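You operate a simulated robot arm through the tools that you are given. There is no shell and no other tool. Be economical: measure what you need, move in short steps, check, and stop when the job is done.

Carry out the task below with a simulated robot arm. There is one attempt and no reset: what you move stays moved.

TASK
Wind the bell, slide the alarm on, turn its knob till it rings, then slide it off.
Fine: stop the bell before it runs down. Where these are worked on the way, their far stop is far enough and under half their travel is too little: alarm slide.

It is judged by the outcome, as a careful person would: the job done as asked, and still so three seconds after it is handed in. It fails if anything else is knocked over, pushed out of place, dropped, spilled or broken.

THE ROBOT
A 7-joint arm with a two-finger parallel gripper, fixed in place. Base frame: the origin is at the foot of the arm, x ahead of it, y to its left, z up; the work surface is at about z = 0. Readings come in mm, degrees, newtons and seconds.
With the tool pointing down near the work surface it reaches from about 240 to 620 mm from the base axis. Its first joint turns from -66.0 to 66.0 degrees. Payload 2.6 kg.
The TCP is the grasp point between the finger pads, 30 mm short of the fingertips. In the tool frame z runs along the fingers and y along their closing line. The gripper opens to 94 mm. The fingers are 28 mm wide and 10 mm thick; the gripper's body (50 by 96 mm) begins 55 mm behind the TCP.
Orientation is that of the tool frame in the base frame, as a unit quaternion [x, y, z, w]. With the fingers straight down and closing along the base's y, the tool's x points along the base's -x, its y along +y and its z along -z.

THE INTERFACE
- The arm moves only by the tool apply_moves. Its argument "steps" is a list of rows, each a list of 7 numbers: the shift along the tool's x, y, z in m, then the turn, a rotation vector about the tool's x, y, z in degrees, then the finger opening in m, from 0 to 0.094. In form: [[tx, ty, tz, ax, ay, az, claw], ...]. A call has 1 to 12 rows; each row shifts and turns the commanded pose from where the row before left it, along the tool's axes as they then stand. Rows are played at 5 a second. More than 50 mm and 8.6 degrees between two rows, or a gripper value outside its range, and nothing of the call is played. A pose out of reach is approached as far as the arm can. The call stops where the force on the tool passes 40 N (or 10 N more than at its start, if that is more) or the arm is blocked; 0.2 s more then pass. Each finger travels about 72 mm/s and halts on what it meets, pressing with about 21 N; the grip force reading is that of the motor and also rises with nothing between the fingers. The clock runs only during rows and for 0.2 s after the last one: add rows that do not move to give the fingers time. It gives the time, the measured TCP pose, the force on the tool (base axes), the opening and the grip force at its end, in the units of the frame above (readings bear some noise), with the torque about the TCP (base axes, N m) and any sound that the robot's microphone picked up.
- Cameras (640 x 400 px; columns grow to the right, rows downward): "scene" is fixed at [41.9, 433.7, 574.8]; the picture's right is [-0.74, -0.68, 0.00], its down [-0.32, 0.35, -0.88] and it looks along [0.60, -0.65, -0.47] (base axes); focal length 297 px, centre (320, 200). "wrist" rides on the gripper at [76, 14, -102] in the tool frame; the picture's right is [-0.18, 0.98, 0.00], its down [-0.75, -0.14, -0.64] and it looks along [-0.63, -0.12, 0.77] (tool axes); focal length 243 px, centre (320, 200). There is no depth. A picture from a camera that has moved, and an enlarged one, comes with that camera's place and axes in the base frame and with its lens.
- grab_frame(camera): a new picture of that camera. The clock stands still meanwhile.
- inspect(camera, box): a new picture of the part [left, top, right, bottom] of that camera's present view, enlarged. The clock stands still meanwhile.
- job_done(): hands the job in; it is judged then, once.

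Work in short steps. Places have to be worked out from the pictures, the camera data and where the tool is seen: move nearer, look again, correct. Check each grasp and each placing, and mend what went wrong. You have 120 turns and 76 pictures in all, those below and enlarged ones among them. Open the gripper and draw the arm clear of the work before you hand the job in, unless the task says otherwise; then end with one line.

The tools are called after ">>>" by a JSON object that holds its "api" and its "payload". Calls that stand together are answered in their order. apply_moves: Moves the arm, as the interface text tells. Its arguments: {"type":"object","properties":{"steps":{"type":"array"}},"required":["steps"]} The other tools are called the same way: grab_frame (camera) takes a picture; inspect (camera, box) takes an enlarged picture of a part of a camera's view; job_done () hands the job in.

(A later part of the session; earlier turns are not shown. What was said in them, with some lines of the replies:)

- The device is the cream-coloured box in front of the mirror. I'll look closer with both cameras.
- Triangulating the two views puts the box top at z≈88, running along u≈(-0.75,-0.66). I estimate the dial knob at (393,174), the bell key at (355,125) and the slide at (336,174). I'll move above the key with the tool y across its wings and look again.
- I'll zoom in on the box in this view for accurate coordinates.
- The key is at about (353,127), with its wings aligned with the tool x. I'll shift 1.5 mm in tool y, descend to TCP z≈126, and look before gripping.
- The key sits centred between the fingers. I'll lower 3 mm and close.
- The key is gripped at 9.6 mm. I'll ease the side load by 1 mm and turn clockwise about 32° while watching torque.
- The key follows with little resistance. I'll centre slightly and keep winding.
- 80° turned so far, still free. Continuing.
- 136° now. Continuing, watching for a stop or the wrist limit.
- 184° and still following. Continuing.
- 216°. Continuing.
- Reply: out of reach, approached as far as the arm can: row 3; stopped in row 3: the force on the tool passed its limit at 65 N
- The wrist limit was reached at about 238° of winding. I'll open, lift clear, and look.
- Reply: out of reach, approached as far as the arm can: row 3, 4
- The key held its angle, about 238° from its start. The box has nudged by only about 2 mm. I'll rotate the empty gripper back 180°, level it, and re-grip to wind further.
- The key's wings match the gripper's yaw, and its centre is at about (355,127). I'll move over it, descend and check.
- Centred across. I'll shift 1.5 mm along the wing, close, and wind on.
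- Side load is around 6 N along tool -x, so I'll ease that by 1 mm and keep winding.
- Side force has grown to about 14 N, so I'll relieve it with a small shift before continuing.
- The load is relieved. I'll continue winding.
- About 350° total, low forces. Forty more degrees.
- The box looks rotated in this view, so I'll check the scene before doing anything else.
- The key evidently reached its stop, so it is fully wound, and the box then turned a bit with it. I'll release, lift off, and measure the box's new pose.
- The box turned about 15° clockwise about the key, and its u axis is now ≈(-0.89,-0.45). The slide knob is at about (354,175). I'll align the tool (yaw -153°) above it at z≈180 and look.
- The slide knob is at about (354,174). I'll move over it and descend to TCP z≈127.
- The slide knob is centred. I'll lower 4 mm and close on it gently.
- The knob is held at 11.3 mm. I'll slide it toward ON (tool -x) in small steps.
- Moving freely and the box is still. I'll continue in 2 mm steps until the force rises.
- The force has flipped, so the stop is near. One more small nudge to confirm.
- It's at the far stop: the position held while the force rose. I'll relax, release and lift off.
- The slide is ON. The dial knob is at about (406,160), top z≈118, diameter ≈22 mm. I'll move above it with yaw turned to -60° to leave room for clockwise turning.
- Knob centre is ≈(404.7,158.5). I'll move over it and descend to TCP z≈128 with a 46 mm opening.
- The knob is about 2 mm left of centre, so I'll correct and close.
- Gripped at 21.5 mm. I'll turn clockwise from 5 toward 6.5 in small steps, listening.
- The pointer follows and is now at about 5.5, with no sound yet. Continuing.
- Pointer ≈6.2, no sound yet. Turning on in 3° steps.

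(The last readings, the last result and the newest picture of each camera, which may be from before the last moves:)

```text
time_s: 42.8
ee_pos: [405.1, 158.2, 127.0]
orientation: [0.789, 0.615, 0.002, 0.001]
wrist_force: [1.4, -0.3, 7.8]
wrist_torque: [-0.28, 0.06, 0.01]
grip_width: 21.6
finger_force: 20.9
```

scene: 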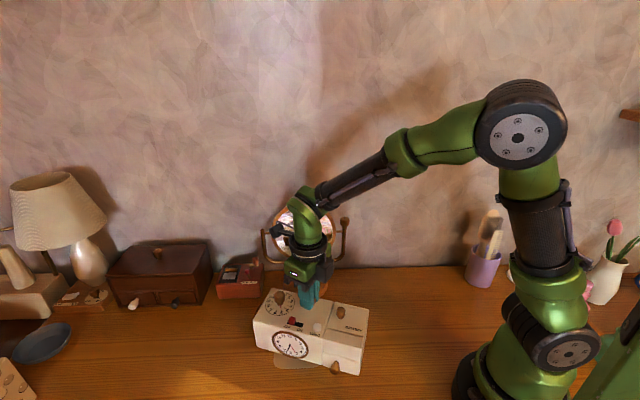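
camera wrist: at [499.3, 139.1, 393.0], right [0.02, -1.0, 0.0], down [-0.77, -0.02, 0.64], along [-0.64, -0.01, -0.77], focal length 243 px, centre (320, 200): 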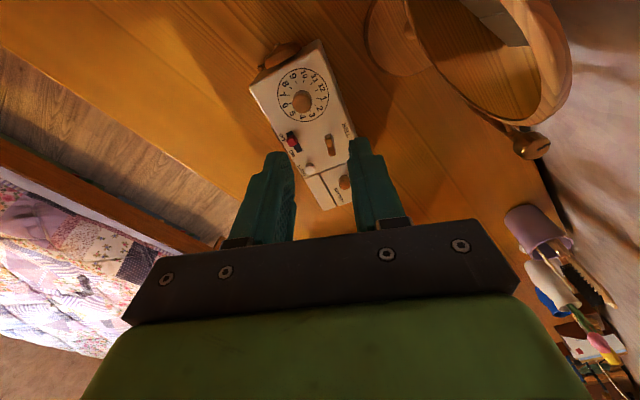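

>>> {"api": "apply_moves", "payload": {"steps": [[0, 0, 0, 0, 0, 3, 0.014]]}}

>>> {"api": "inspect", "payload": {"camera": "wrist", "box": [200, 40, 456, 200]}}

```text
time_s: 43.2
ee_pos: [405.0, 156.6, 125.8]
orientation: [0.805, 0.594, 0.001, 0.001]
wrist_force: [-1.1, -0.3, 9.2]
wrist_torque: [-0.18, 0.14, 0.04]
grip_width: 21.6
finger_force: 20.8
```

```text
2.50 times, centred on (328, 120) of wrist
camera zoom: at [440.1, 226.3, 230.3], right [0.88, -0.47, 0.0], down [-0.36, -0.68, 0.64], along [-0.3, -0.57, -0.77], focal length 606 px, centre (300, 400)
```

zoom: 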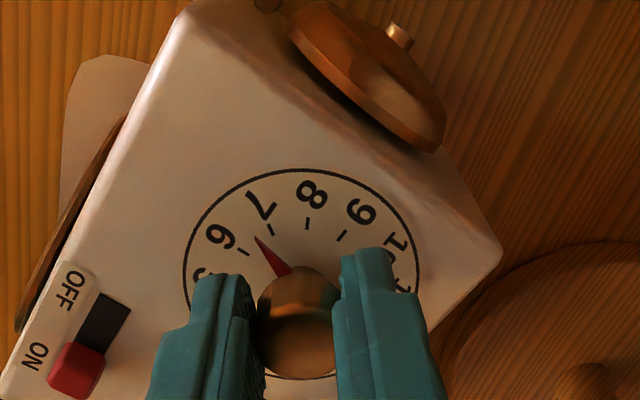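

Pointer is about 6.5. I'll continue a few degrees at a time.

>>> {"api": "apply_moves", "payload": {"steps": [[0, 0, 0, 0, 0, 3, 0.014]]}}

>>> {"api": "inspect", "payload": {"camera": "scene", "box": [240, 290, 400, 390]}}

```text
time_s: 43.6
ee_pos: [404.7, 158.1, 125.8]
orientation: [0.82, 0.572, 0.001, 0.0]
wrist_force: [-1.9, -2.0, 9.7]
wrist_torque: [0.08, 0.07, 0.02]
grip_width: 21.8
finger_force: 21.0
```

```text
4.00 times, centred on (320, 340) of scene
camera zoom: at [41.8, 433.7, 574.9], right [-0.74, -0.68, 0.0], down [-0.32, 0.35, -0.88], along [0.6, -0.65, -0.47], focal length 1188 px, centre (320, -360)
```

zoom: 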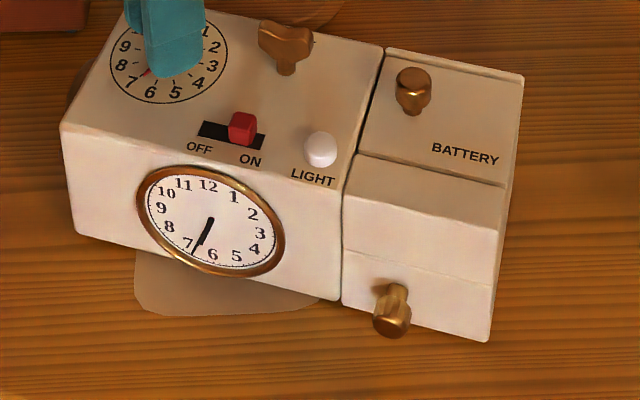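

The red hand on the face now nearly coincides with the black one. Small steps on.

>>> {"api": "apply_moves", "payload": {"steps": [[0, 0, 0, 0, 0, 2, 0.014]]}}

```text
time_s: 44.0
ee_pos: [406.0, 158.0, 127.5]
orientation: [0.829, 0.559, 0.002, 0.002]
wrist_force: [-2.1, -1.9, 10.4]
wrist_torque: [-0.21, 0.18, 0.03]
grip_width: 21.4
finger_force: 21.1
```

>>> {"api": "apply_moves", "payload": {"steps": [[0, 0, -0.0005, 0, 0, 2.5, 0.014]]}}

>>> {"api": "inspect", "payload": {"camera": "wrist", "box": [200, 40, 456, 200]}}

>>> {"api": "inspect", "payload": {"camera": "scene", "box": [256, 310, 336, 360]}}

```text
time_s: 44.4
ee_pos: [405.7, 158.0, 127.6]
orientation: [0.842, 0.539, 0.002, 0.001]
wrist_force: [0.7, -2.2, 4.5]
wrist_torque: [-0.05, 0.02, 0.06]
grip_width: 21.6
finger_force: 21.2
```

```text
2.50 times, centred on (328, 120) of wrist
camera zoom: at [448.8, 221.0, 230.3], right [0.82, -0.58, 0.0], down [-0.45, -0.63, 0.64], along [-0.37, -0.52, -0.77], focal length 606 px, centre (300, 400)
```

zoom: 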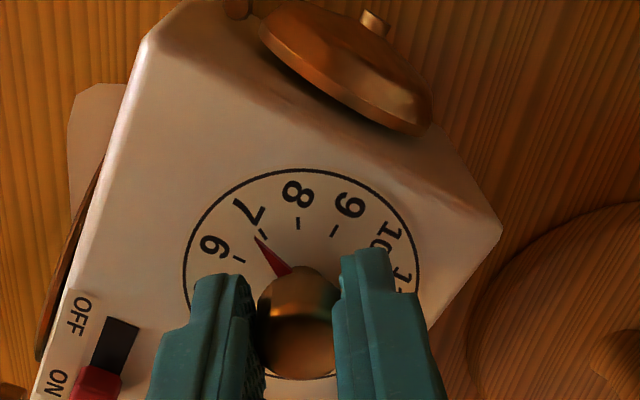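

```text
8.00 times, centred on (296, 335) of scene
camera zoom: at [41.8, 433.7, 574.9], right [-0.74, -0.68, 0.0], down [-0.32, 0.35, -0.88], along [0.6, -0.65, -0.47], focal length 2376 px, centre (512, -880)
```

zoom: 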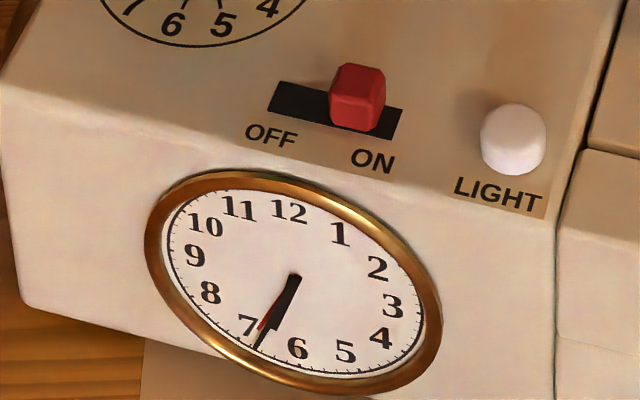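

The red hand is now at about 6.7 and the black at about 6.56, with no sound reported. I'll continue a bit further.

>>> {"api": "apply_moves", "payload": {"steps": [[0, 0, 0, 0, 0, 2.5, 0.014], [0, 0, 0, 0, 0, 0, 0.014]]}}

>>> {"api": "inspect", "payload": {"camera": "scene", "box": [256, 310, 336, 360]}}

```text
time_s: 45.0
ee_pos: [403.9, 159.1, 127.5]
orientation: [0.854, 0.521, 0.002, 0.002]
wrist_force: [3.1, -2.6, -0.3]
wrist_torque: [0.02, -0.07, 0.0]
grip_width: 21.5
finger_force: 20.8
```

```text
8.00 times, centred on (296, 335) of scene
camera zoom: at [41.9, 433.7, 574.8], right [-0.74, -0.68, 0.0], down [-0.32, 0.35, -0.88], along [0.6, -0.65, -0.47], focal length 2376 px, centre (512, -880)
```

zoom: 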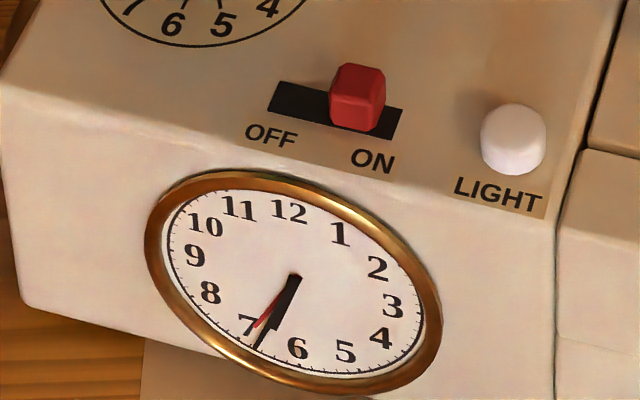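

Still silent. I'll keep turning slowly. I have about 60° of wrist range left.

>>> {"api": "apply_moves", "payload": {"steps": [[0, 0, 0, 0, 0, 2.5, 0.014], [0, 0, 0, 0, 0, 2.5, 0.014], [0, 0, 0, 0, 0, 0, 0.014]]}}

>>> {"api": "apply_moves", "payload": {"steps": [[0, 0, 0, 0, 0, 3, 0.014], [0, 0, 0, 0, 0, 3, 0.014], [0, 0, 0, 0, 0, 0, 0.014]]}}

>>> {"api": "inspect", "payload": {"camera": "scene", "box": [240, 280, 400, 380]}}

```text
time_s: 45.8
ee_pos: [402.7, 157.0, 127.7]
orientation: [0.876, 0.483, 0.001, 0.002]
wrist_force: [2.2, 0.8, -0.1]
wrist_torque: [0.17, -0.14, 0.04]
grip_width: 21.3
finger_force: 21.2
```

```text
time_s: 46.6
ee_pos: [405.0, 157.6, 128.1]
orientation: [0.9, 0.437, 0.002, 0.002]
wrist_force: [0.7, 0.8, 0.6]
wrist_torque: [0.16, -0.14, 0.0]
grip_width: 21.5
finger_force: 20.9
```

```text
4.00 times, centred on (320, 330) of scene
camera zoom: at [41.9, 433.7, 574.8], right [-0.74, -0.68, 0.0], down [-0.32, 0.35, -0.88], along [0.6, -0.65, -0.47], focal length 1188 px, centre (320, -320)
```

zoom: 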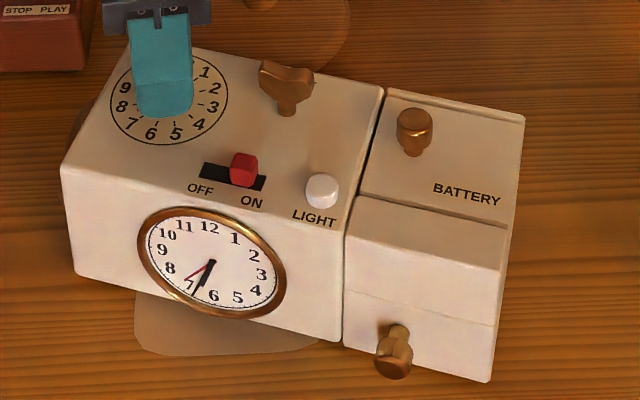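

Red is at about 7.2 and still silent. I'll turn slowly back across 6.55 in case I passed it too quickly.

>>> {"api": "apply_moves", "payload": {"steps": [[0, 0, 0, 0, 0, -4, 0.014], [0, 0, 0, 0, 0, -4, 0.014], [0, 0, 0, 0, 0, -4, 0.014], [0, 0, 0, 0, 0, -3, 0.014], [0, 0, 0, 0, 0, -2, 0.014], [0, 0, 0, 0, 0, -1.5, 0.014], [0, 0, 0, 0, 0, -1, 0.014], [0, 0, 0, 0, 0, -1, 0.014], [0, 0, 0, 0, 0, -1, 0.014], [0, 0, 0, 0, 0, -1, 0.014], [0, 0, 0, 0, 0, -1, 0.014], [0, 0, 0, 0, 0, 0, 0.014]]}}

>>> {"api": "inspect", "payload": {"camera": "scene", "box": [256, 310, 336, 360]}}

```text
time_s: 49.2
ee_pos: [405.5, 157.6, 126.0]
orientation: [0.791, 0.611, 0.002, 0.0]
wrist_force: [-3.5, 0.8, -0.2]
wrist_torque: [-0.04, 0.12, -0.02]
grip_width: 21.5
finger_force: 21.2
```

```text
8.00 times, centred on (296, 335) of scene
camera zoom: at [41.9, 433.7, 574.8], right [-0.74, -0.68, 0.0], down [-0.32, 0.35, -0.88], along [0.6, -0.65, -0.47], focal length 2376 px, centre (512, -880)
```

zoom: 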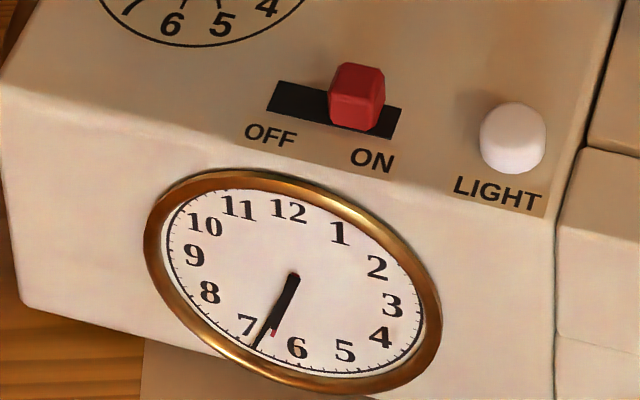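

It crossed again silently, so the bell is probably not wound enough. I'll leave the alarm near 6.4, release, and go back to the key (wings at yaw ≈+12°) with plenty of clockwise range.

>>> {"api": "apply_moves", "payload": {"steps": [[0, 0, 0, 0, 0, 0, 0.046], [0, 0, 0, 0, 0, 0, 0.046], [0, 0, -0.035, 0, 0, 0, 0.04], [0, 0, -0.03, 0, 0, 0, 0.036], [-0.0231, -0.0211, 0, 0, 0, 0, 0.036], [-0.0231, -0.0211, 0, 0, 0, 0, 0.036], [0, 0, 0, 0, 0, -8.33, 0.036], [0, 0, 0, 0, 0, -8.33, 0.036], [0, 0, 0, 0, 0, -8.33, 0.036], [0, 0, 0, 0, 0, -8.33, 0.036]]}}

>>> {"api": "apply_moves", "payload": {"steps": [[0, 0, 0, 0, 0, -8.33, 0.036], [0, 0, 0, 0, 0, -8.33, 0.036], [0, 0, 0, 0, 0, -8.33, 0.036], [0, 0, 0, 0, 0, -8.33, 0.036], [0, 0, 0, 0, 0, -8.33, 0.036], [0, 0, 0, 0, 0, -8.33, 0.036], [0, 0, 0, 0, 0, -8.33, 0.036], [0, 0, 0, 0, 0, -8.33, 0.036], [0, 0, 0, 0, 0, -8.33, 0.036], [0, 0, 0, 0, 0, -8.33, 0.036], [0, 0, 0, 0, 0, 0, 0.036]]}}

>>> {"api": "inspect", "payload": {"camera": "wrist", "box": [200, 20, 456, 180]}}

```text
time_s: 51.4
ee_pos: [352.1, 124.7, 191.4]
orientation: [0.582, 0.813, 0.001, 0.003]
wrist_force: [0.0, -0.7, 0.1]
wrist_torque: [0.0, 0.0, 0.01]
grip_width: 35.7
finger_force: 0.0
```

```text
time_s: 53.8
ee_pos: [352.1, 124.8, 192.3]
orientation: [-0.106, 0.994, 0.0, 0.002]
wrist_force: [0.0, 0.3, -0.2]
wrist_torque: [0.03, 0.01, 0.0]
grip_width: 36.3
finger_force: 0.1
```

```text
2.50 times, centred on (328, 100) of wrist
camera zoom: at [273.7, 121.9, 294.8], right [-0.03, 1.0, 0.0], down [0.76, 0.02, 0.65], along [0.65, 0.02, -0.76], focal length 606 px, centre (300, 450)
```

zoom: 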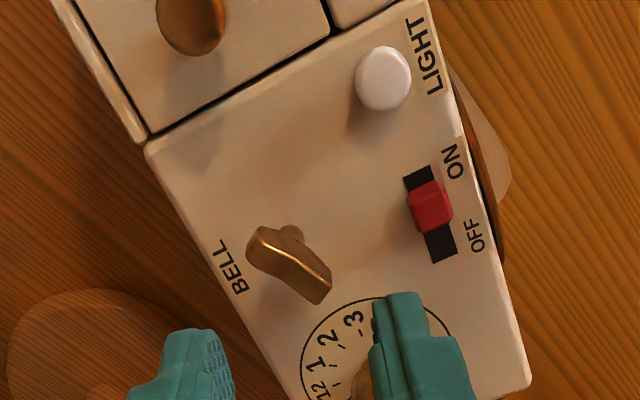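

The key's wings now appear at a different yaw than where I left them. A closer look to see if it has sprung back.

>>> {"api": "inspect", "payload": {"camera": "wrist", "box": [280, 90, 360, 140]}}

>>> {"api": "inspect", "payload": {"camera": "scene", "box": [280, 280, 360, 330]}}

```text
8.00 times, centred on (320, 115) of wrist
camera zoom: at [273.7, 121.9, 294.8], right [-0.03, 1.0, 0.0], down [0.76, 0.02, 0.65], along [0.65, 0.02, -0.76], focal length 1941 px, centre (320, 880)
```

zoom: 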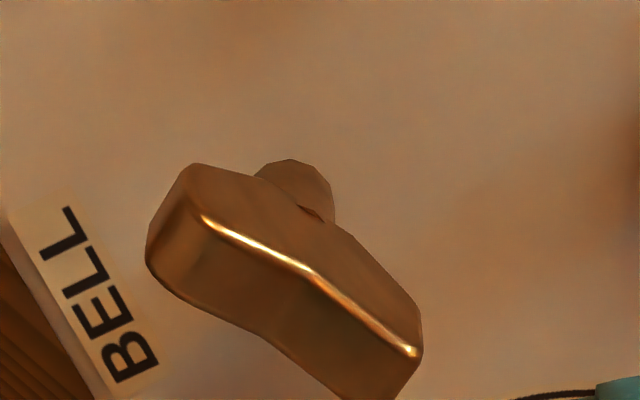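

```text
8.00 times, centred on (320, 305) of scene
camera zoom: at [41.9, 433.7, 574.8], right [-0.74, -0.68, 0.0], down [-0.32, 0.35, -0.88], along [0.6, -0.65, -0.47], focal length 2376 px, centre (320, -640)
```

zoom: 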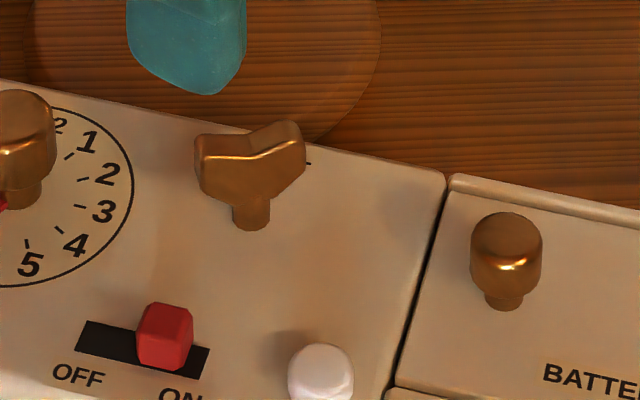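

The key seems to have unwound by about 40° since the last scene view, so the bell mechanism may have been running. I'll wait briefly and compare.

>>> {"api": "apply_moves", "payload": {"steps": [[0, 0, 0, 0, 0, 0, 0.036], [0, 0, 0, 0, 0, 0, 0.036], [0, 0, 0, 0, 0, 0, 0.036]]}}

>>> {"api": "inspect", "payload": {"camera": "scene", "box": [240, 280, 400, 380]}}

```text
time_s: 54.6
ee_pos: [352.1, 124.4, 191.7]
orientation: [-0.104, 0.995, 0.0, 0.003]
wrist_force: [-0.4, 0.7, 0.4]
wrist_torque: [0.03, 0.0, -0.02]
grip_width: 36.2
finger_force: 0.1
```

```text
4.00 times, centred on (320, 330) of scene
camera zoom: at [41.9, 433.7, 574.8], right [-0.74, -0.68, 0.0], down [-0.32, 0.35, -0.88], along [0.6, -0.65, -0.47], focal length 1188 px, centre (320, -320)
```

zoom: 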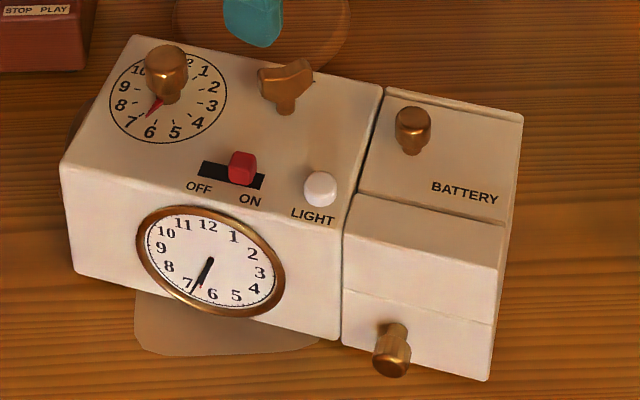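

The key is static now. It seems the bell ran briefly as the alarm crossed a narrow window during the slow back-turn. There is plenty of wind left (≈335°), so I'll re-grip the knob, at yaw ≈+30° so the slide is a quick move afterwards, and approach in 1° steps.

>>> {"api": "apply_moves", "payload": {"steps": [[-0.0292, 0.0108, 0, 0, 0, 0, 0.046], [-0.0292, 0.0109, 0, 0, 0, 0, 0.046], [0, 0, 0, 0, 0, -8.5, 0.046], [0, 0, 0, 0, 0, -8.5, 0.046], [0, 0, 0, 0, 0, 0, 0.046]]}}

>>> {"api": "inspect", "payload": {"camera": "wrist", "box": [200, 20, 456, 180]}}

```text
time_s: 55.8
ee_pos: [404.4, 157.6, 191.8]
orientation: [-0.251, 0.968, -0.001, 0.002]
wrist_force: [0.3, 0.4, 0.2]
wrist_torque: [0.0, 0.0, 0.01]
grip_width: 46.2
finger_force: 0.1
```

```text
2.50 times, centred on (328, 100) of wrist
camera zoom: at [330.5, 132.5, 295.0], right [-0.32, 0.95, 0.0], down [0.72, 0.24, 0.65], along [0.61, 0.2, -0.76], focal length 606 px, centre (300, 450)
```

zoom: 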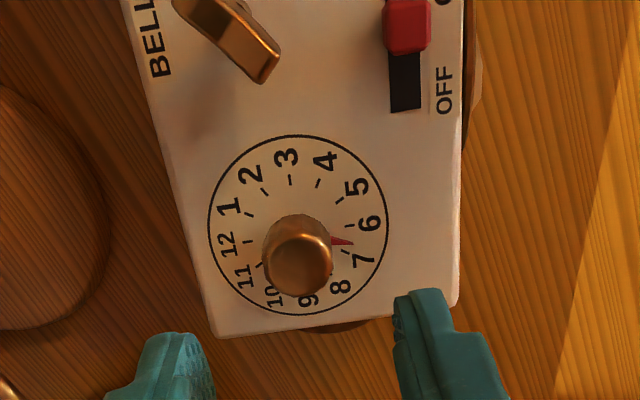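

The knob is roughly below. Descending and checking the centring.

>>> {"api": "apply_moves", "payload": {"steps": [[0.0015, 0, 0.032, 0, 0, 0, 0.046], [0, 0, 0.032, 0, 0, 0, 0.046], [0, 0, 0, 0, 0, 0, 0.046]]}}

>>> {"api": "inspect", "payload": {"camera": "wrist", "box": [200, 40, 456, 200]}}

```text
time_s: 56.6
ee_pos: [403.2, 156.8, 129.1]
orientation: [-0.25, 0.968, -0.001, 0.001]
wrist_force: [-0.4, -0.1, 0.1]
wrist_torque: [0.0, -0.02, 0.02]
grip_width: 46.1
finger_force: 0.0
```

```text
2.50 times, centred on (328, 120) of wrist
camera zoom: at [328.8, 131.4, 231.1], right [-0.32, 0.95, 0.0], down [0.72, 0.24, 0.65], along [0.61, 0.2, -0.76], focal length 606 px, centre (300, 400)
```

zoom: 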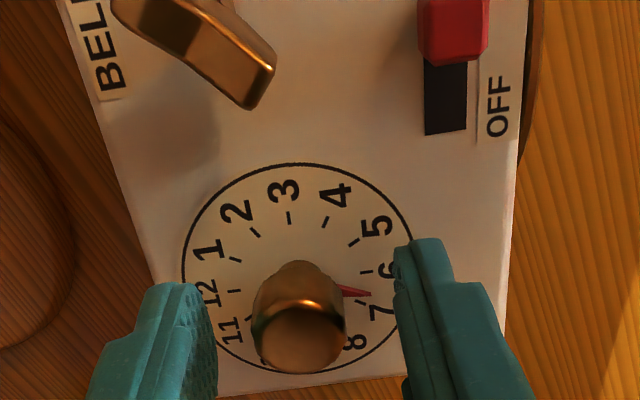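

Shift -1.2 mm in tool y and close.

>>> {"api": "apply_moves", "payload": {"steps": [[0, -0.0012, 0.001, 0, 0, 0, 0.046], [0, 0, 0, 0, 0, 0, 0.03], [0, 0, 0, 0, 0, 0, 0.016], [0, 0, 0, 0, 0, 0, 0.014], [0, 0, 0, 0, 0, 0, 0.014]]}}

>>> {"api": "apply_moves", "payload": {"steps": [[0, 0, 0, 0, 0, 1.5, 0.014], [0, 0, 0, 0, 0, 0, 0.014]]}}

```text
time_s: 57.8
ee_pos: [403.7, 155.5, 128.1]
orientation: [-0.251, 0.968, 0.0, 0.003]
wrist_force: [1.6, 3.1, -0.4]
wrist_torque: [-0.25, 0.18, -0.01]
grip_width: 21.5
finger_force: 21.2
```

```text
time_s: 58.4
ee_pos: [403.6, 154.3, 127.1]
orientation: [-0.238, 0.971, -0.001, 0.002]
wrist_force: [-2.1, 2.8, -0.1]
wrist_torque: [0.1, -0.05, -0.02]
grip_width: 21.3
finger_force: 20.8
```

>>> {"api": "apply_moves", "payload": {"steps": [[0, 0, 0, 0, 0, 1.0, 0.014], [0, 0, 0, 0, 0, 0, 0.014]]}}

>>> {"api": "inspect", "payload": {"camera": "scene", "box": [256, 290, 336, 360]}}

```text
time_s: 59.0
ee_pos: [403.5, 155.3, 126.2]
orientation: [-0.23, 0.973, 0.0, 0.001]
wrist_force: [-5.2, -0.4, 2.8]
wrist_torque: [0.03, 0.07, 0.0]
grip_width: 21.5
finger_force: 20.8
```

```text
5.71 times, centred on (296, 325) of scene
camera zoom: at [41.8, 433.7, 574.9], right [-0.74, -0.68, 0.0], down [-0.32, 0.35, -0.88], along [0.6, -0.65, -0.47], focal length 1697 px, centre (457, -514)
```

zoom: 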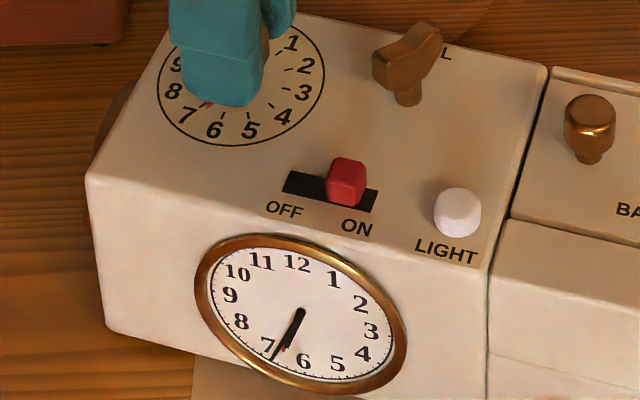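

The key appears to be turning back, so the movement may be running now. I'll check over a short wait.

>>> {"api": "apply_moves", "payload": {"steps": [[0, 0, 0, 0, 0, 0, 0.014]]}}

>>> {"api": "inspect", "payload": {"camera": "scene", "box": [256, 290, 336, 360]}}

```text
time_s: 59.4
ee_pos: [403.2, 154.3, 128.1]
orientation: [-0.229, 0.973, -0.001, 0.001]
wrist_force: [-5.8, -0.1, 3.6]
wrist_torque: [-0.02, 0.18, 0.0]
grip_width: 21.6
finger_force: 20.8
```

```text
5.71 times, centred on (296, 325) of scene
camera zoom: at [41.8, 433.7, 574.9], right [-0.74, -0.68, 0.0], down [-0.32, 0.35, -0.88], along [0.6, -0.65, -0.47], focal length 1697 px, centre (457, -514)
```

zoom: 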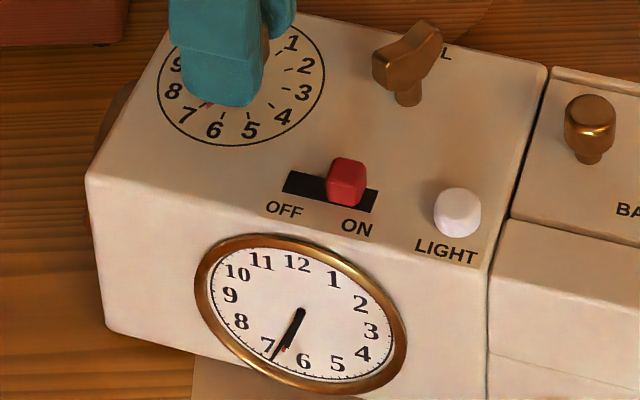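

The key is static now, so it only ran briefly. I'll step the knob by 1° per call, watching the sound reading and the key.

>>> {"api": "apply_moves", "payload": {"steps": [[0, 0, 0, 0, 0, 1.0, 0.014]]}}

>>> {"api": "apply_moves", "payload": {"steps": [[0, 0, 0, 0, 0, 1.0, 0.014]]}}

>>> {"api": "inspect", "payload": {"camera": "scene", "box": [256, 290, 336, 360]}}

```text
time_s: 59.8
ee_pos: [404.3, 155.0, 127.4]
orientation: [-0.22, 0.976, -0.002, 0.002]
wrist_force: [-7.1, -2.8, 5.8]
wrist_torque: [0.01, 0.07, 0.02]
grip_width: 21.6
finger_force: 20.6
```

```text
time_s: 60.2
ee_pos: [403.6, 155.3, 128.1]
orientation: [-0.21, 0.978, -0.001, 0.002]
wrist_force: [-8.2, -3.2, 6.8]
wrist_torque: [-0.01, 0.36, 0.04]
grip_width: 21.5
finger_force: 20.9
```

```text
5.71 times, centred on (296, 325) of scene
camera zoom: at [41.8, 433.7, 574.9], right [-0.74, -0.68, 0.0], down [-0.32, 0.35, -0.88], along [0.6, -0.65, -0.47], focal length 1697 px, centre (457, -514)
```

zoom: 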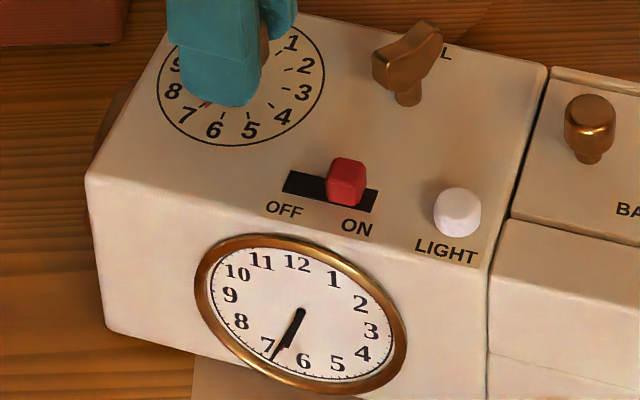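

No run and no sound yet. I'll relieve the side load and step on.

>>> {"api": "apply_moves", "payload": {"steps": [[0.0008, 0, -0.0007, 0, 0, 1.0, 0.014]]}}

>>> {"api": "apply_moves", "payload": {"steps": [[0, 0, 0, 0, 0, 1.0, 0.014]]}}

>>> {"api": "apply_moves", "payload": {"steps": [[0, 0, 0, 0, 0, 1.0, 0.014]]}}

>>> {"api": "inspect", "payload": {"camera": "scene", "box": [256, 290, 336, 360]}}

```text
time_s: 60.6
ee_pos: [404.6, 156.4, 126.6]
orientation: [-0.205, 0.979, 0.0, 0.003]
wrist_force: [0.3, 0.8, 0.0]
wrist_torque: [-0.11, 0.26, -0.02]
grip_width: 21.6
finger_force: 21.0
```

```text
time_s: 61.0
ee_pos: [404.8, 156.3, 127.7]
orientation: [-0.195, 0.981, -0.001, 0.002]
wrist_force: [0.6, 1.5, -0.4]
wrist_torque: [0.24, -0.46, 0.01]
grip_width: 21.8
finger_force: 20.9
```

```text
time_s: 61.4
ee_pos: [403.2, 155.5, 127.6]
orientation: [-0.187, 0.982, 0.0, 0.002]
wrist_force: [0.2, 0.1, 0.9]
wrist_torque: [0.18, -0.46, -0.01]
grip_width: 21.3
finger_force: 21.1
```

```text
5.71 times, centred on (296, 325) of scene
camera zoom: at [41.9, 433.7, 574.8], right [-0.74, -0.68, 0.0], down [-0.32, 0.35, -0.88], along [0.6, -0.65, -0.47], focal length 1697 px, centre (457, -514)
```

zoom: 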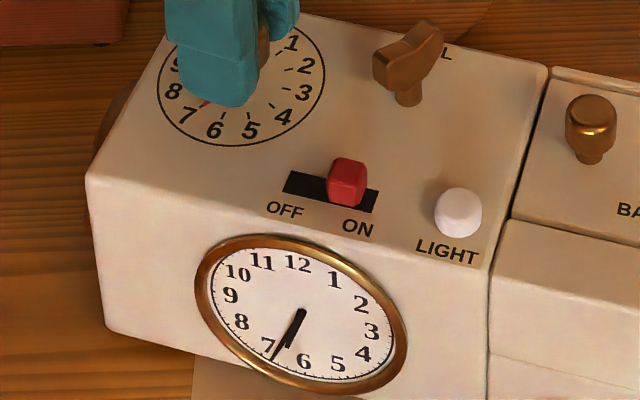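

The hands are matched on the face but it is still silent and the key is still. The key moved when the knob was a few degrees earlier, so I'll step back slowly toward that spot.

>>> {"api": "apply_moves", "payload": {"steps": [[0, 0, 0, 0, 0, -2, 0.014], [0, 0, 0, 0, 0, -2, 0.014], [0, 0, 0, 0, 0, -1, 0.014]]}}

>>> {"api": "apply_moves", "payload": {"steps": [[0, 0, 0, 0, 0, -1, 0.014], [0, 0, 0, 0, 0, 0, 0.014]]}}

>>> {"api": "inspect", "payload": {"camera": "wrist", "box": [200, 0, 456, 200]}}

```text
time_s: 62.2
ee_pos: [403.4, 155.6, 127.0]
orientation: [-0.229, 0.973, 0.0, 0.003]
wrist_force: [1.5, 0.2, 0.3]
wrist_torque: [0.17, -0.2, 0.02]
grip_width: 21.6
finger_force: 20.8
```

```text
time_s: 62.8
ee_pos: [403.8, 155.1, 128.7]
orientation: [-0.238, 0.971, 0.0, 0.003]
wrist_force: [1.1, 0.9, 0.1]
wrist_torque: [-0.15, 0.34, 0.01]
grip_width: 21.5
finger_force: 21.4
```

```text
2.00 times, centred on (328, 100) of wrist
camera zoom: at [328.4, 132.5, 230.9], right [-0.29, 0.96, 0.0], down [0.73, 0.22, 0.65], along [0.62, 0.19, -0.76], focal length 485 px, centre (304, 400)
```

zoom: 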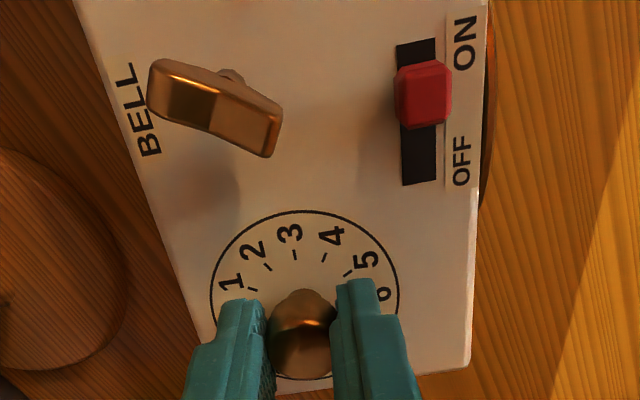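

The key's orientation across pictures shows it unwound slowly while the knob sat near its earlier position (49–58 s), then stopped when I advanced it. I'll step back 1.5° more and dwell.

>>> {"api": "apply_moves", "payload": {"steps": [[0, 0, 0, 0, 0, -1.5, 0.014], [0, 0, 0, 0, 0, 0, 0.014], [0, 0, 0, 0, 0, 0, 0.014], [0, 0, 0, 0, 0, 0, 0.014], [0, 0, 0, 0, 0, 0, 0.014]]}}

>>> {"api": "inspect", "payload": {"camera": "wrist", "box": [200, 0, 456, 200]}}

>>> {"api": "inspect", "payload": {"camera": "scene", "box": [256, 310, 336, 360]}}

```text
time_s: 64.0
ee_pos: [403.4, 155.3, 127.6]
orientation: [-0.25, 0.968, 0.0, 0.003]
wrist_force: [2.6, 1.2, 0.2]
wrist_torque: [-0.13, 0.25, -0.01]
grip_width: 21.7
finger_force: 21.2
```

```text
2.00 times, centred on (328, 100) of wrist
camera zoom: at [329.1, 130.4, 230.7], right [-0.32, 0.95, 0.0], down [0.72, 0.24, 0.65], along [0.61, 0.2, -0.76], focal length 485 px, centre (304, 400)
```

zoom: 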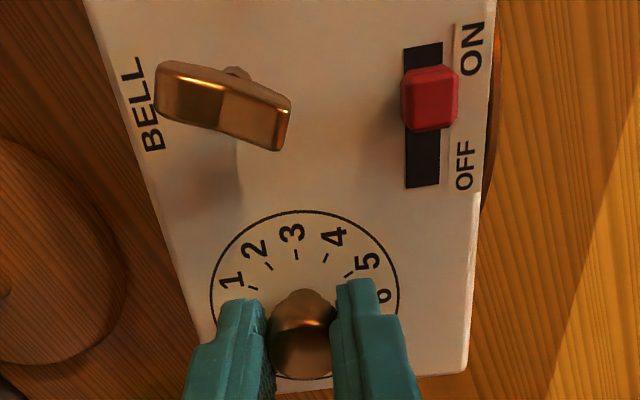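

```text
8.00 times, centred on (296, 335) of scene
camera zoom: at [41.9, 433.7, 574.8], right [-0.74, -0.68, 0.0], down [-0.32, 0.35, -0.88], along [0.6, -0.65, -0.47], focal length 2376 px, centre (512, -880)
```

zoom: 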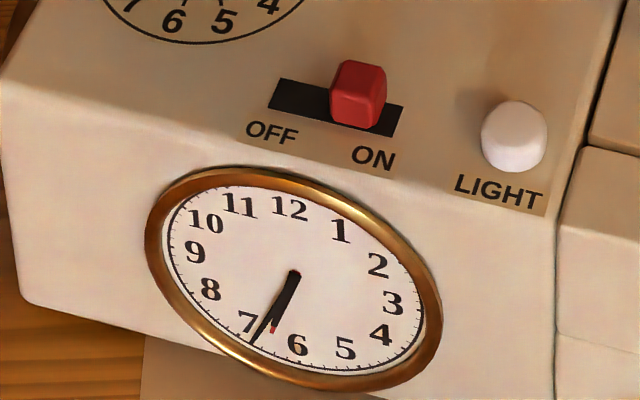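

The red hand now lies on the hour hand (6.56) and the key moved about 4°. I'll dwell a second to confirm it's running and listen.

>>> {"api": "apply_moves", "payload": {"steps": [[0, 0, 0, 0, 0, 0, 0.014], [0, 0, 0, 0, 0, 0, 0.014], [0, 0, 0, 0, 0, 0, 0.014], [0, 0, 0, 0, 0, 0, 0.014], [0, 0, 0, 0, 0, 0, 0.014], [0, 0, 0, 0, 0, 0, 0.014]]}}

>>> {"api": "inspect", "payload": {"camera": "wrist", "box": [200, 0, 456, 200]}}

```text
time_s: 65.4
ee_pos: [403.5, 156.0, 127.5]
orientation: [-0.251, 0.968, 0.0, 0.003]
wrist_force: [3.1, -0.2, 0.3]
wrist_torque: [0.03, -0.09, -0.03]
grip_width: 21.7
finger_force: 20.7
```

```text
2.00 times, centred on (328, 100) of wrist
camera zoom: at [329.1, 130.4, 230.7], right [-0.32, 0.95, 0.0], down [0.72, 0.24, 0.65], along [0.61, 0.2, -0.76], focal length 485 px, centre (304, 400)
```

zoom: 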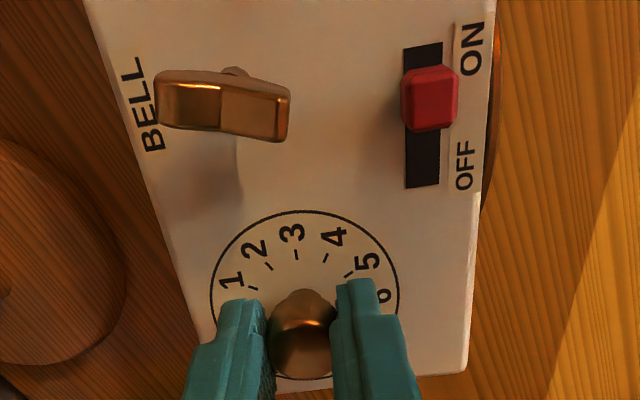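

The key turned another ≈9°: the bell mechanism is running with plenty of wind left. Now I'll go straight to the slide: release the knob, lift, move to (338.7,163.4), and partly descend.

>>> {"api": "apply_moves", "payload": {"steps": [[0, 0, 0, 0, 0, 0, 0.046], [0, 0, -0.04, 0, 0, 0, 0.046], [0.0265, 0.0191, 0, 0, 0, 2, 0.03], [0.0265, 0.0192, 0, 0, 0, 0, 0.03], [0, 0, 0.03, 0, 0, 0, 0.03], [0, 0, 0.01, 0, 0, 0, 0.03]]}}

>>> {"api": "inspect", "payload": {"camera": "wrist", "box": [200, 40, 456, 200]}}

```text
time_s: 66.8
ee_pos: [339.2, 163.9, 126.9]
orientation: [-0.233, 0.972, 0.0, 0.003]
wrist_force: [0.4, -0.1, -0.2]
wrist_torque: [-0.01, -0.03, 0.04]
grip_width: 30.1
finger_force: 0.1
```

```text
2.50 times, centred on (328, 120) of wrist
camera zoom: at [263.5, 142.1, 230.6], right [-0.28, 0.96, 0.0], down [0.73, 0.22, 0.65], along [0.62, 0.18, -0.76], focal length 606 px, centre (300, 400)
```

zoom: 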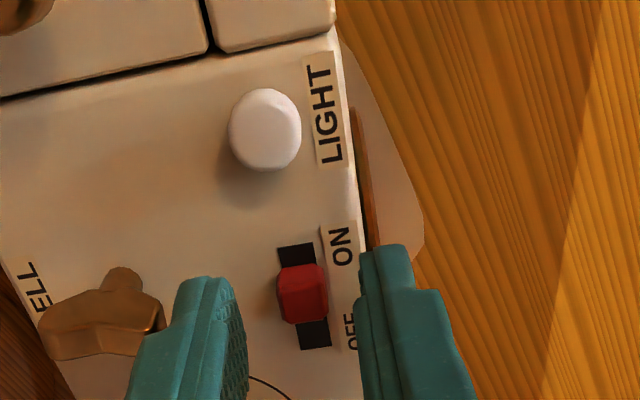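

Well aligned over the slide. Lower, grip, and slide toward OFF (tool -x).

>>> {"api": "apply_moves", "payload": {"steps": [[0, 0, 0.004, 0, 0, 0, 0.018], [0, 0, 0, 0, 0, 0, 0.006], [0, 0, 0, 0, 0, 0, 0.006], [-0.004, 0, 0, 0, 0, 0, 0.006], [-0.004, 0, 0, 0, 0, 0, 0.006], [-0.004, 0, 0, 0, 0, 0, 0.006], [-0.003, 0, 0, 0, 0, 0, 0.006]]}}

>>> {"api": "inspect", "payload": {"camera": "wrist", "box": [200, 40, 456, 200]}}

```text
time_s: 68.4
ee_pos: [350.6, 170.1, 123.0]
orientation: [-0.232, 0.973, 0.0, 0.0]
wrist_force: [-7.4, -0.9, -0.3]
wrist_torque: [-0.36, 0.63, -0.09]
grip_width: 11.4
finger_force: 20.8
```

```text
2.50 times, centred on (328, 120) of wrist
camera zoom: at [276.0, 148.9, 226.6], right [-0.28, 0.96, 0.0], down [0.73, 0.22, 0.64], along [0.62, 0.18, -0.77], focal length 606 px, centre (300, 400)
```

zoom: 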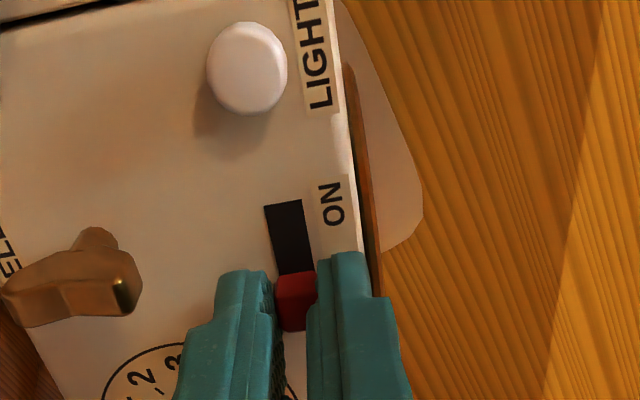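

It has reached the OFF stop (reaction ≈7 N). I'll relax, release, lift, and check the slide and key.

>>> {"api": "apply_moves", "payload": {"steps": [[0.0008, 0, 0, 0, 0, 0, 0.006], [0, 0, 0, 0, 0, 0, 0.03], [0, 0, 0, 0, 0, 0, 0.03], [0, 0, -0.035, 0, 0, 0, 0.03], [0, 0, -0.035, 0, 0, 0, 0.036], [0, 0, 0, 0, 0, 0, 0.036]]}}

>>> {"api": "inspect", "payload": {"camera": "scene", "box": [240, 280, 400, 380]}}

```text
time_s: 69.8
ee_pos: [351.5, 169.7, 193.9]
orientation: [-0.233, 0.972, -0.001, 0.002]
wrist_force: [-1.0, -0.1, 0.1]
wrist_torque: [-0.02, 0.01, -0.03]
grip_width: 36.0
finger_force: 0.0
```

```text
4.00 times, centred on (320, 330) of scene
camera zoom: at [41.8, 433.7, 574.8], right [-0.74, -0.68, 0.0], down [-0.32, 0.35, -0.88], along [0.6, -0.65, -0.47], focal length 1188 px, centre (320, -320)
```

zoom: 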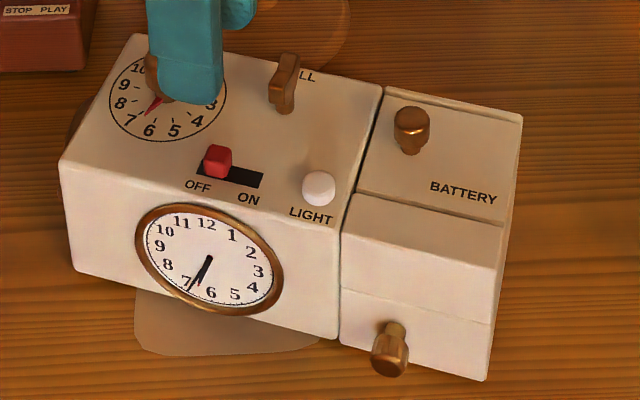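

The slide is OFF. I'll draw the arm clear and confirm the key has stopped with wind remaining.

>>> {"api": "apply_moves", "payload": {"steps": [[0, 0, -0.04, 0, 0, 0, 0.06], [0, 0, -0.045, 0, 0, 0, 0.094], [0, 0, -0.045, 0, 0, 0, 0.094], [0, 0, 0, 0, 0, 0, 0.094], [0, 0, 0, 0, 0, 0, 0.094], [0, 0, 0, 0, 0, 0, 0.094], [0, 0, 0, 0, 0, 0, 0.094], [0, 0, 0, 0, 0, 0, 0.094]]}}

>>> {"api": "inspect", "payload": {"camera": "scene", "box": [240, 280, 400, 380]}}

>>> {"api": "grab_frame", "payload": {"camera": "scene"}}

```text
time_s: 71.6
ee_pos: [348.3, 171.7, 322.8]
orientation: [-0.233, 0.972, -0.001, 0.002]
wrist_force: [1.2, -0.3, -0.5]
wrist_torque: [0.03, 0.05, -0.01]
grip_width: 94.1
finger_force: 0.1
```

```text
4.00 times, centred on (320, 330) of scene
camera zoom: at [41.9, 433.7, 574.8], right [-0.74, -0.68, 0.0], down [-0.32, 0.35, -0.88], along [0.6, -0.65, -0.47], focal length 1188 px, centre (320, -320)
```

zoom: 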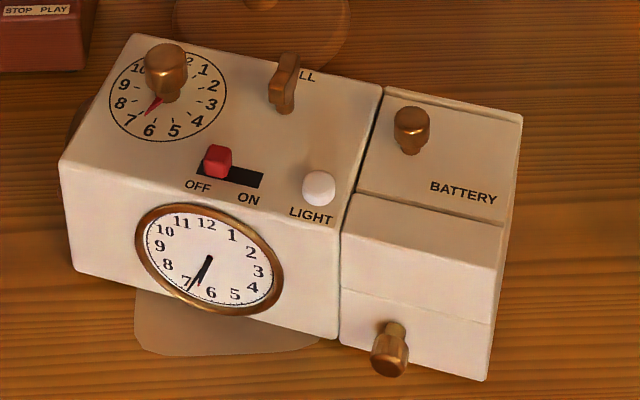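

```text
13 pictures are left
```

scene: 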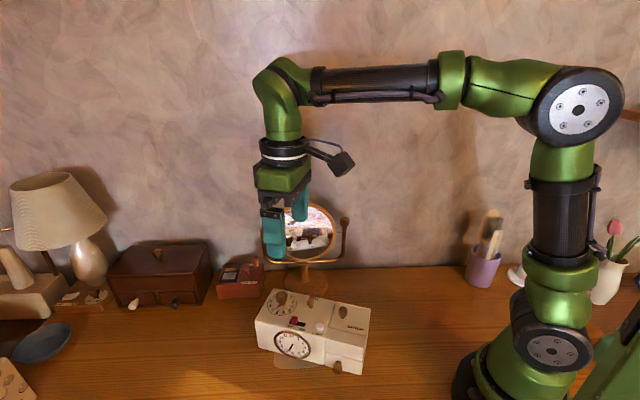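

The key has held still since the slide went off, so the bell stopped with about 260° of wind left. Nothing else moved except the clock, which is turned about 15°. The arm is clear, so I'm handing in.

>>> {"api": "job_done", "payload": {}}

```text
The job is handed in.
```

I wound the bell, slid the alarm on, turned the knob until the bell mechanism ran, and slid the alarm off with about 260° of wind left, but the microphone never reported a ring (I judged it by the key unwinding), and the clock was left turned about 15° from where it stood.
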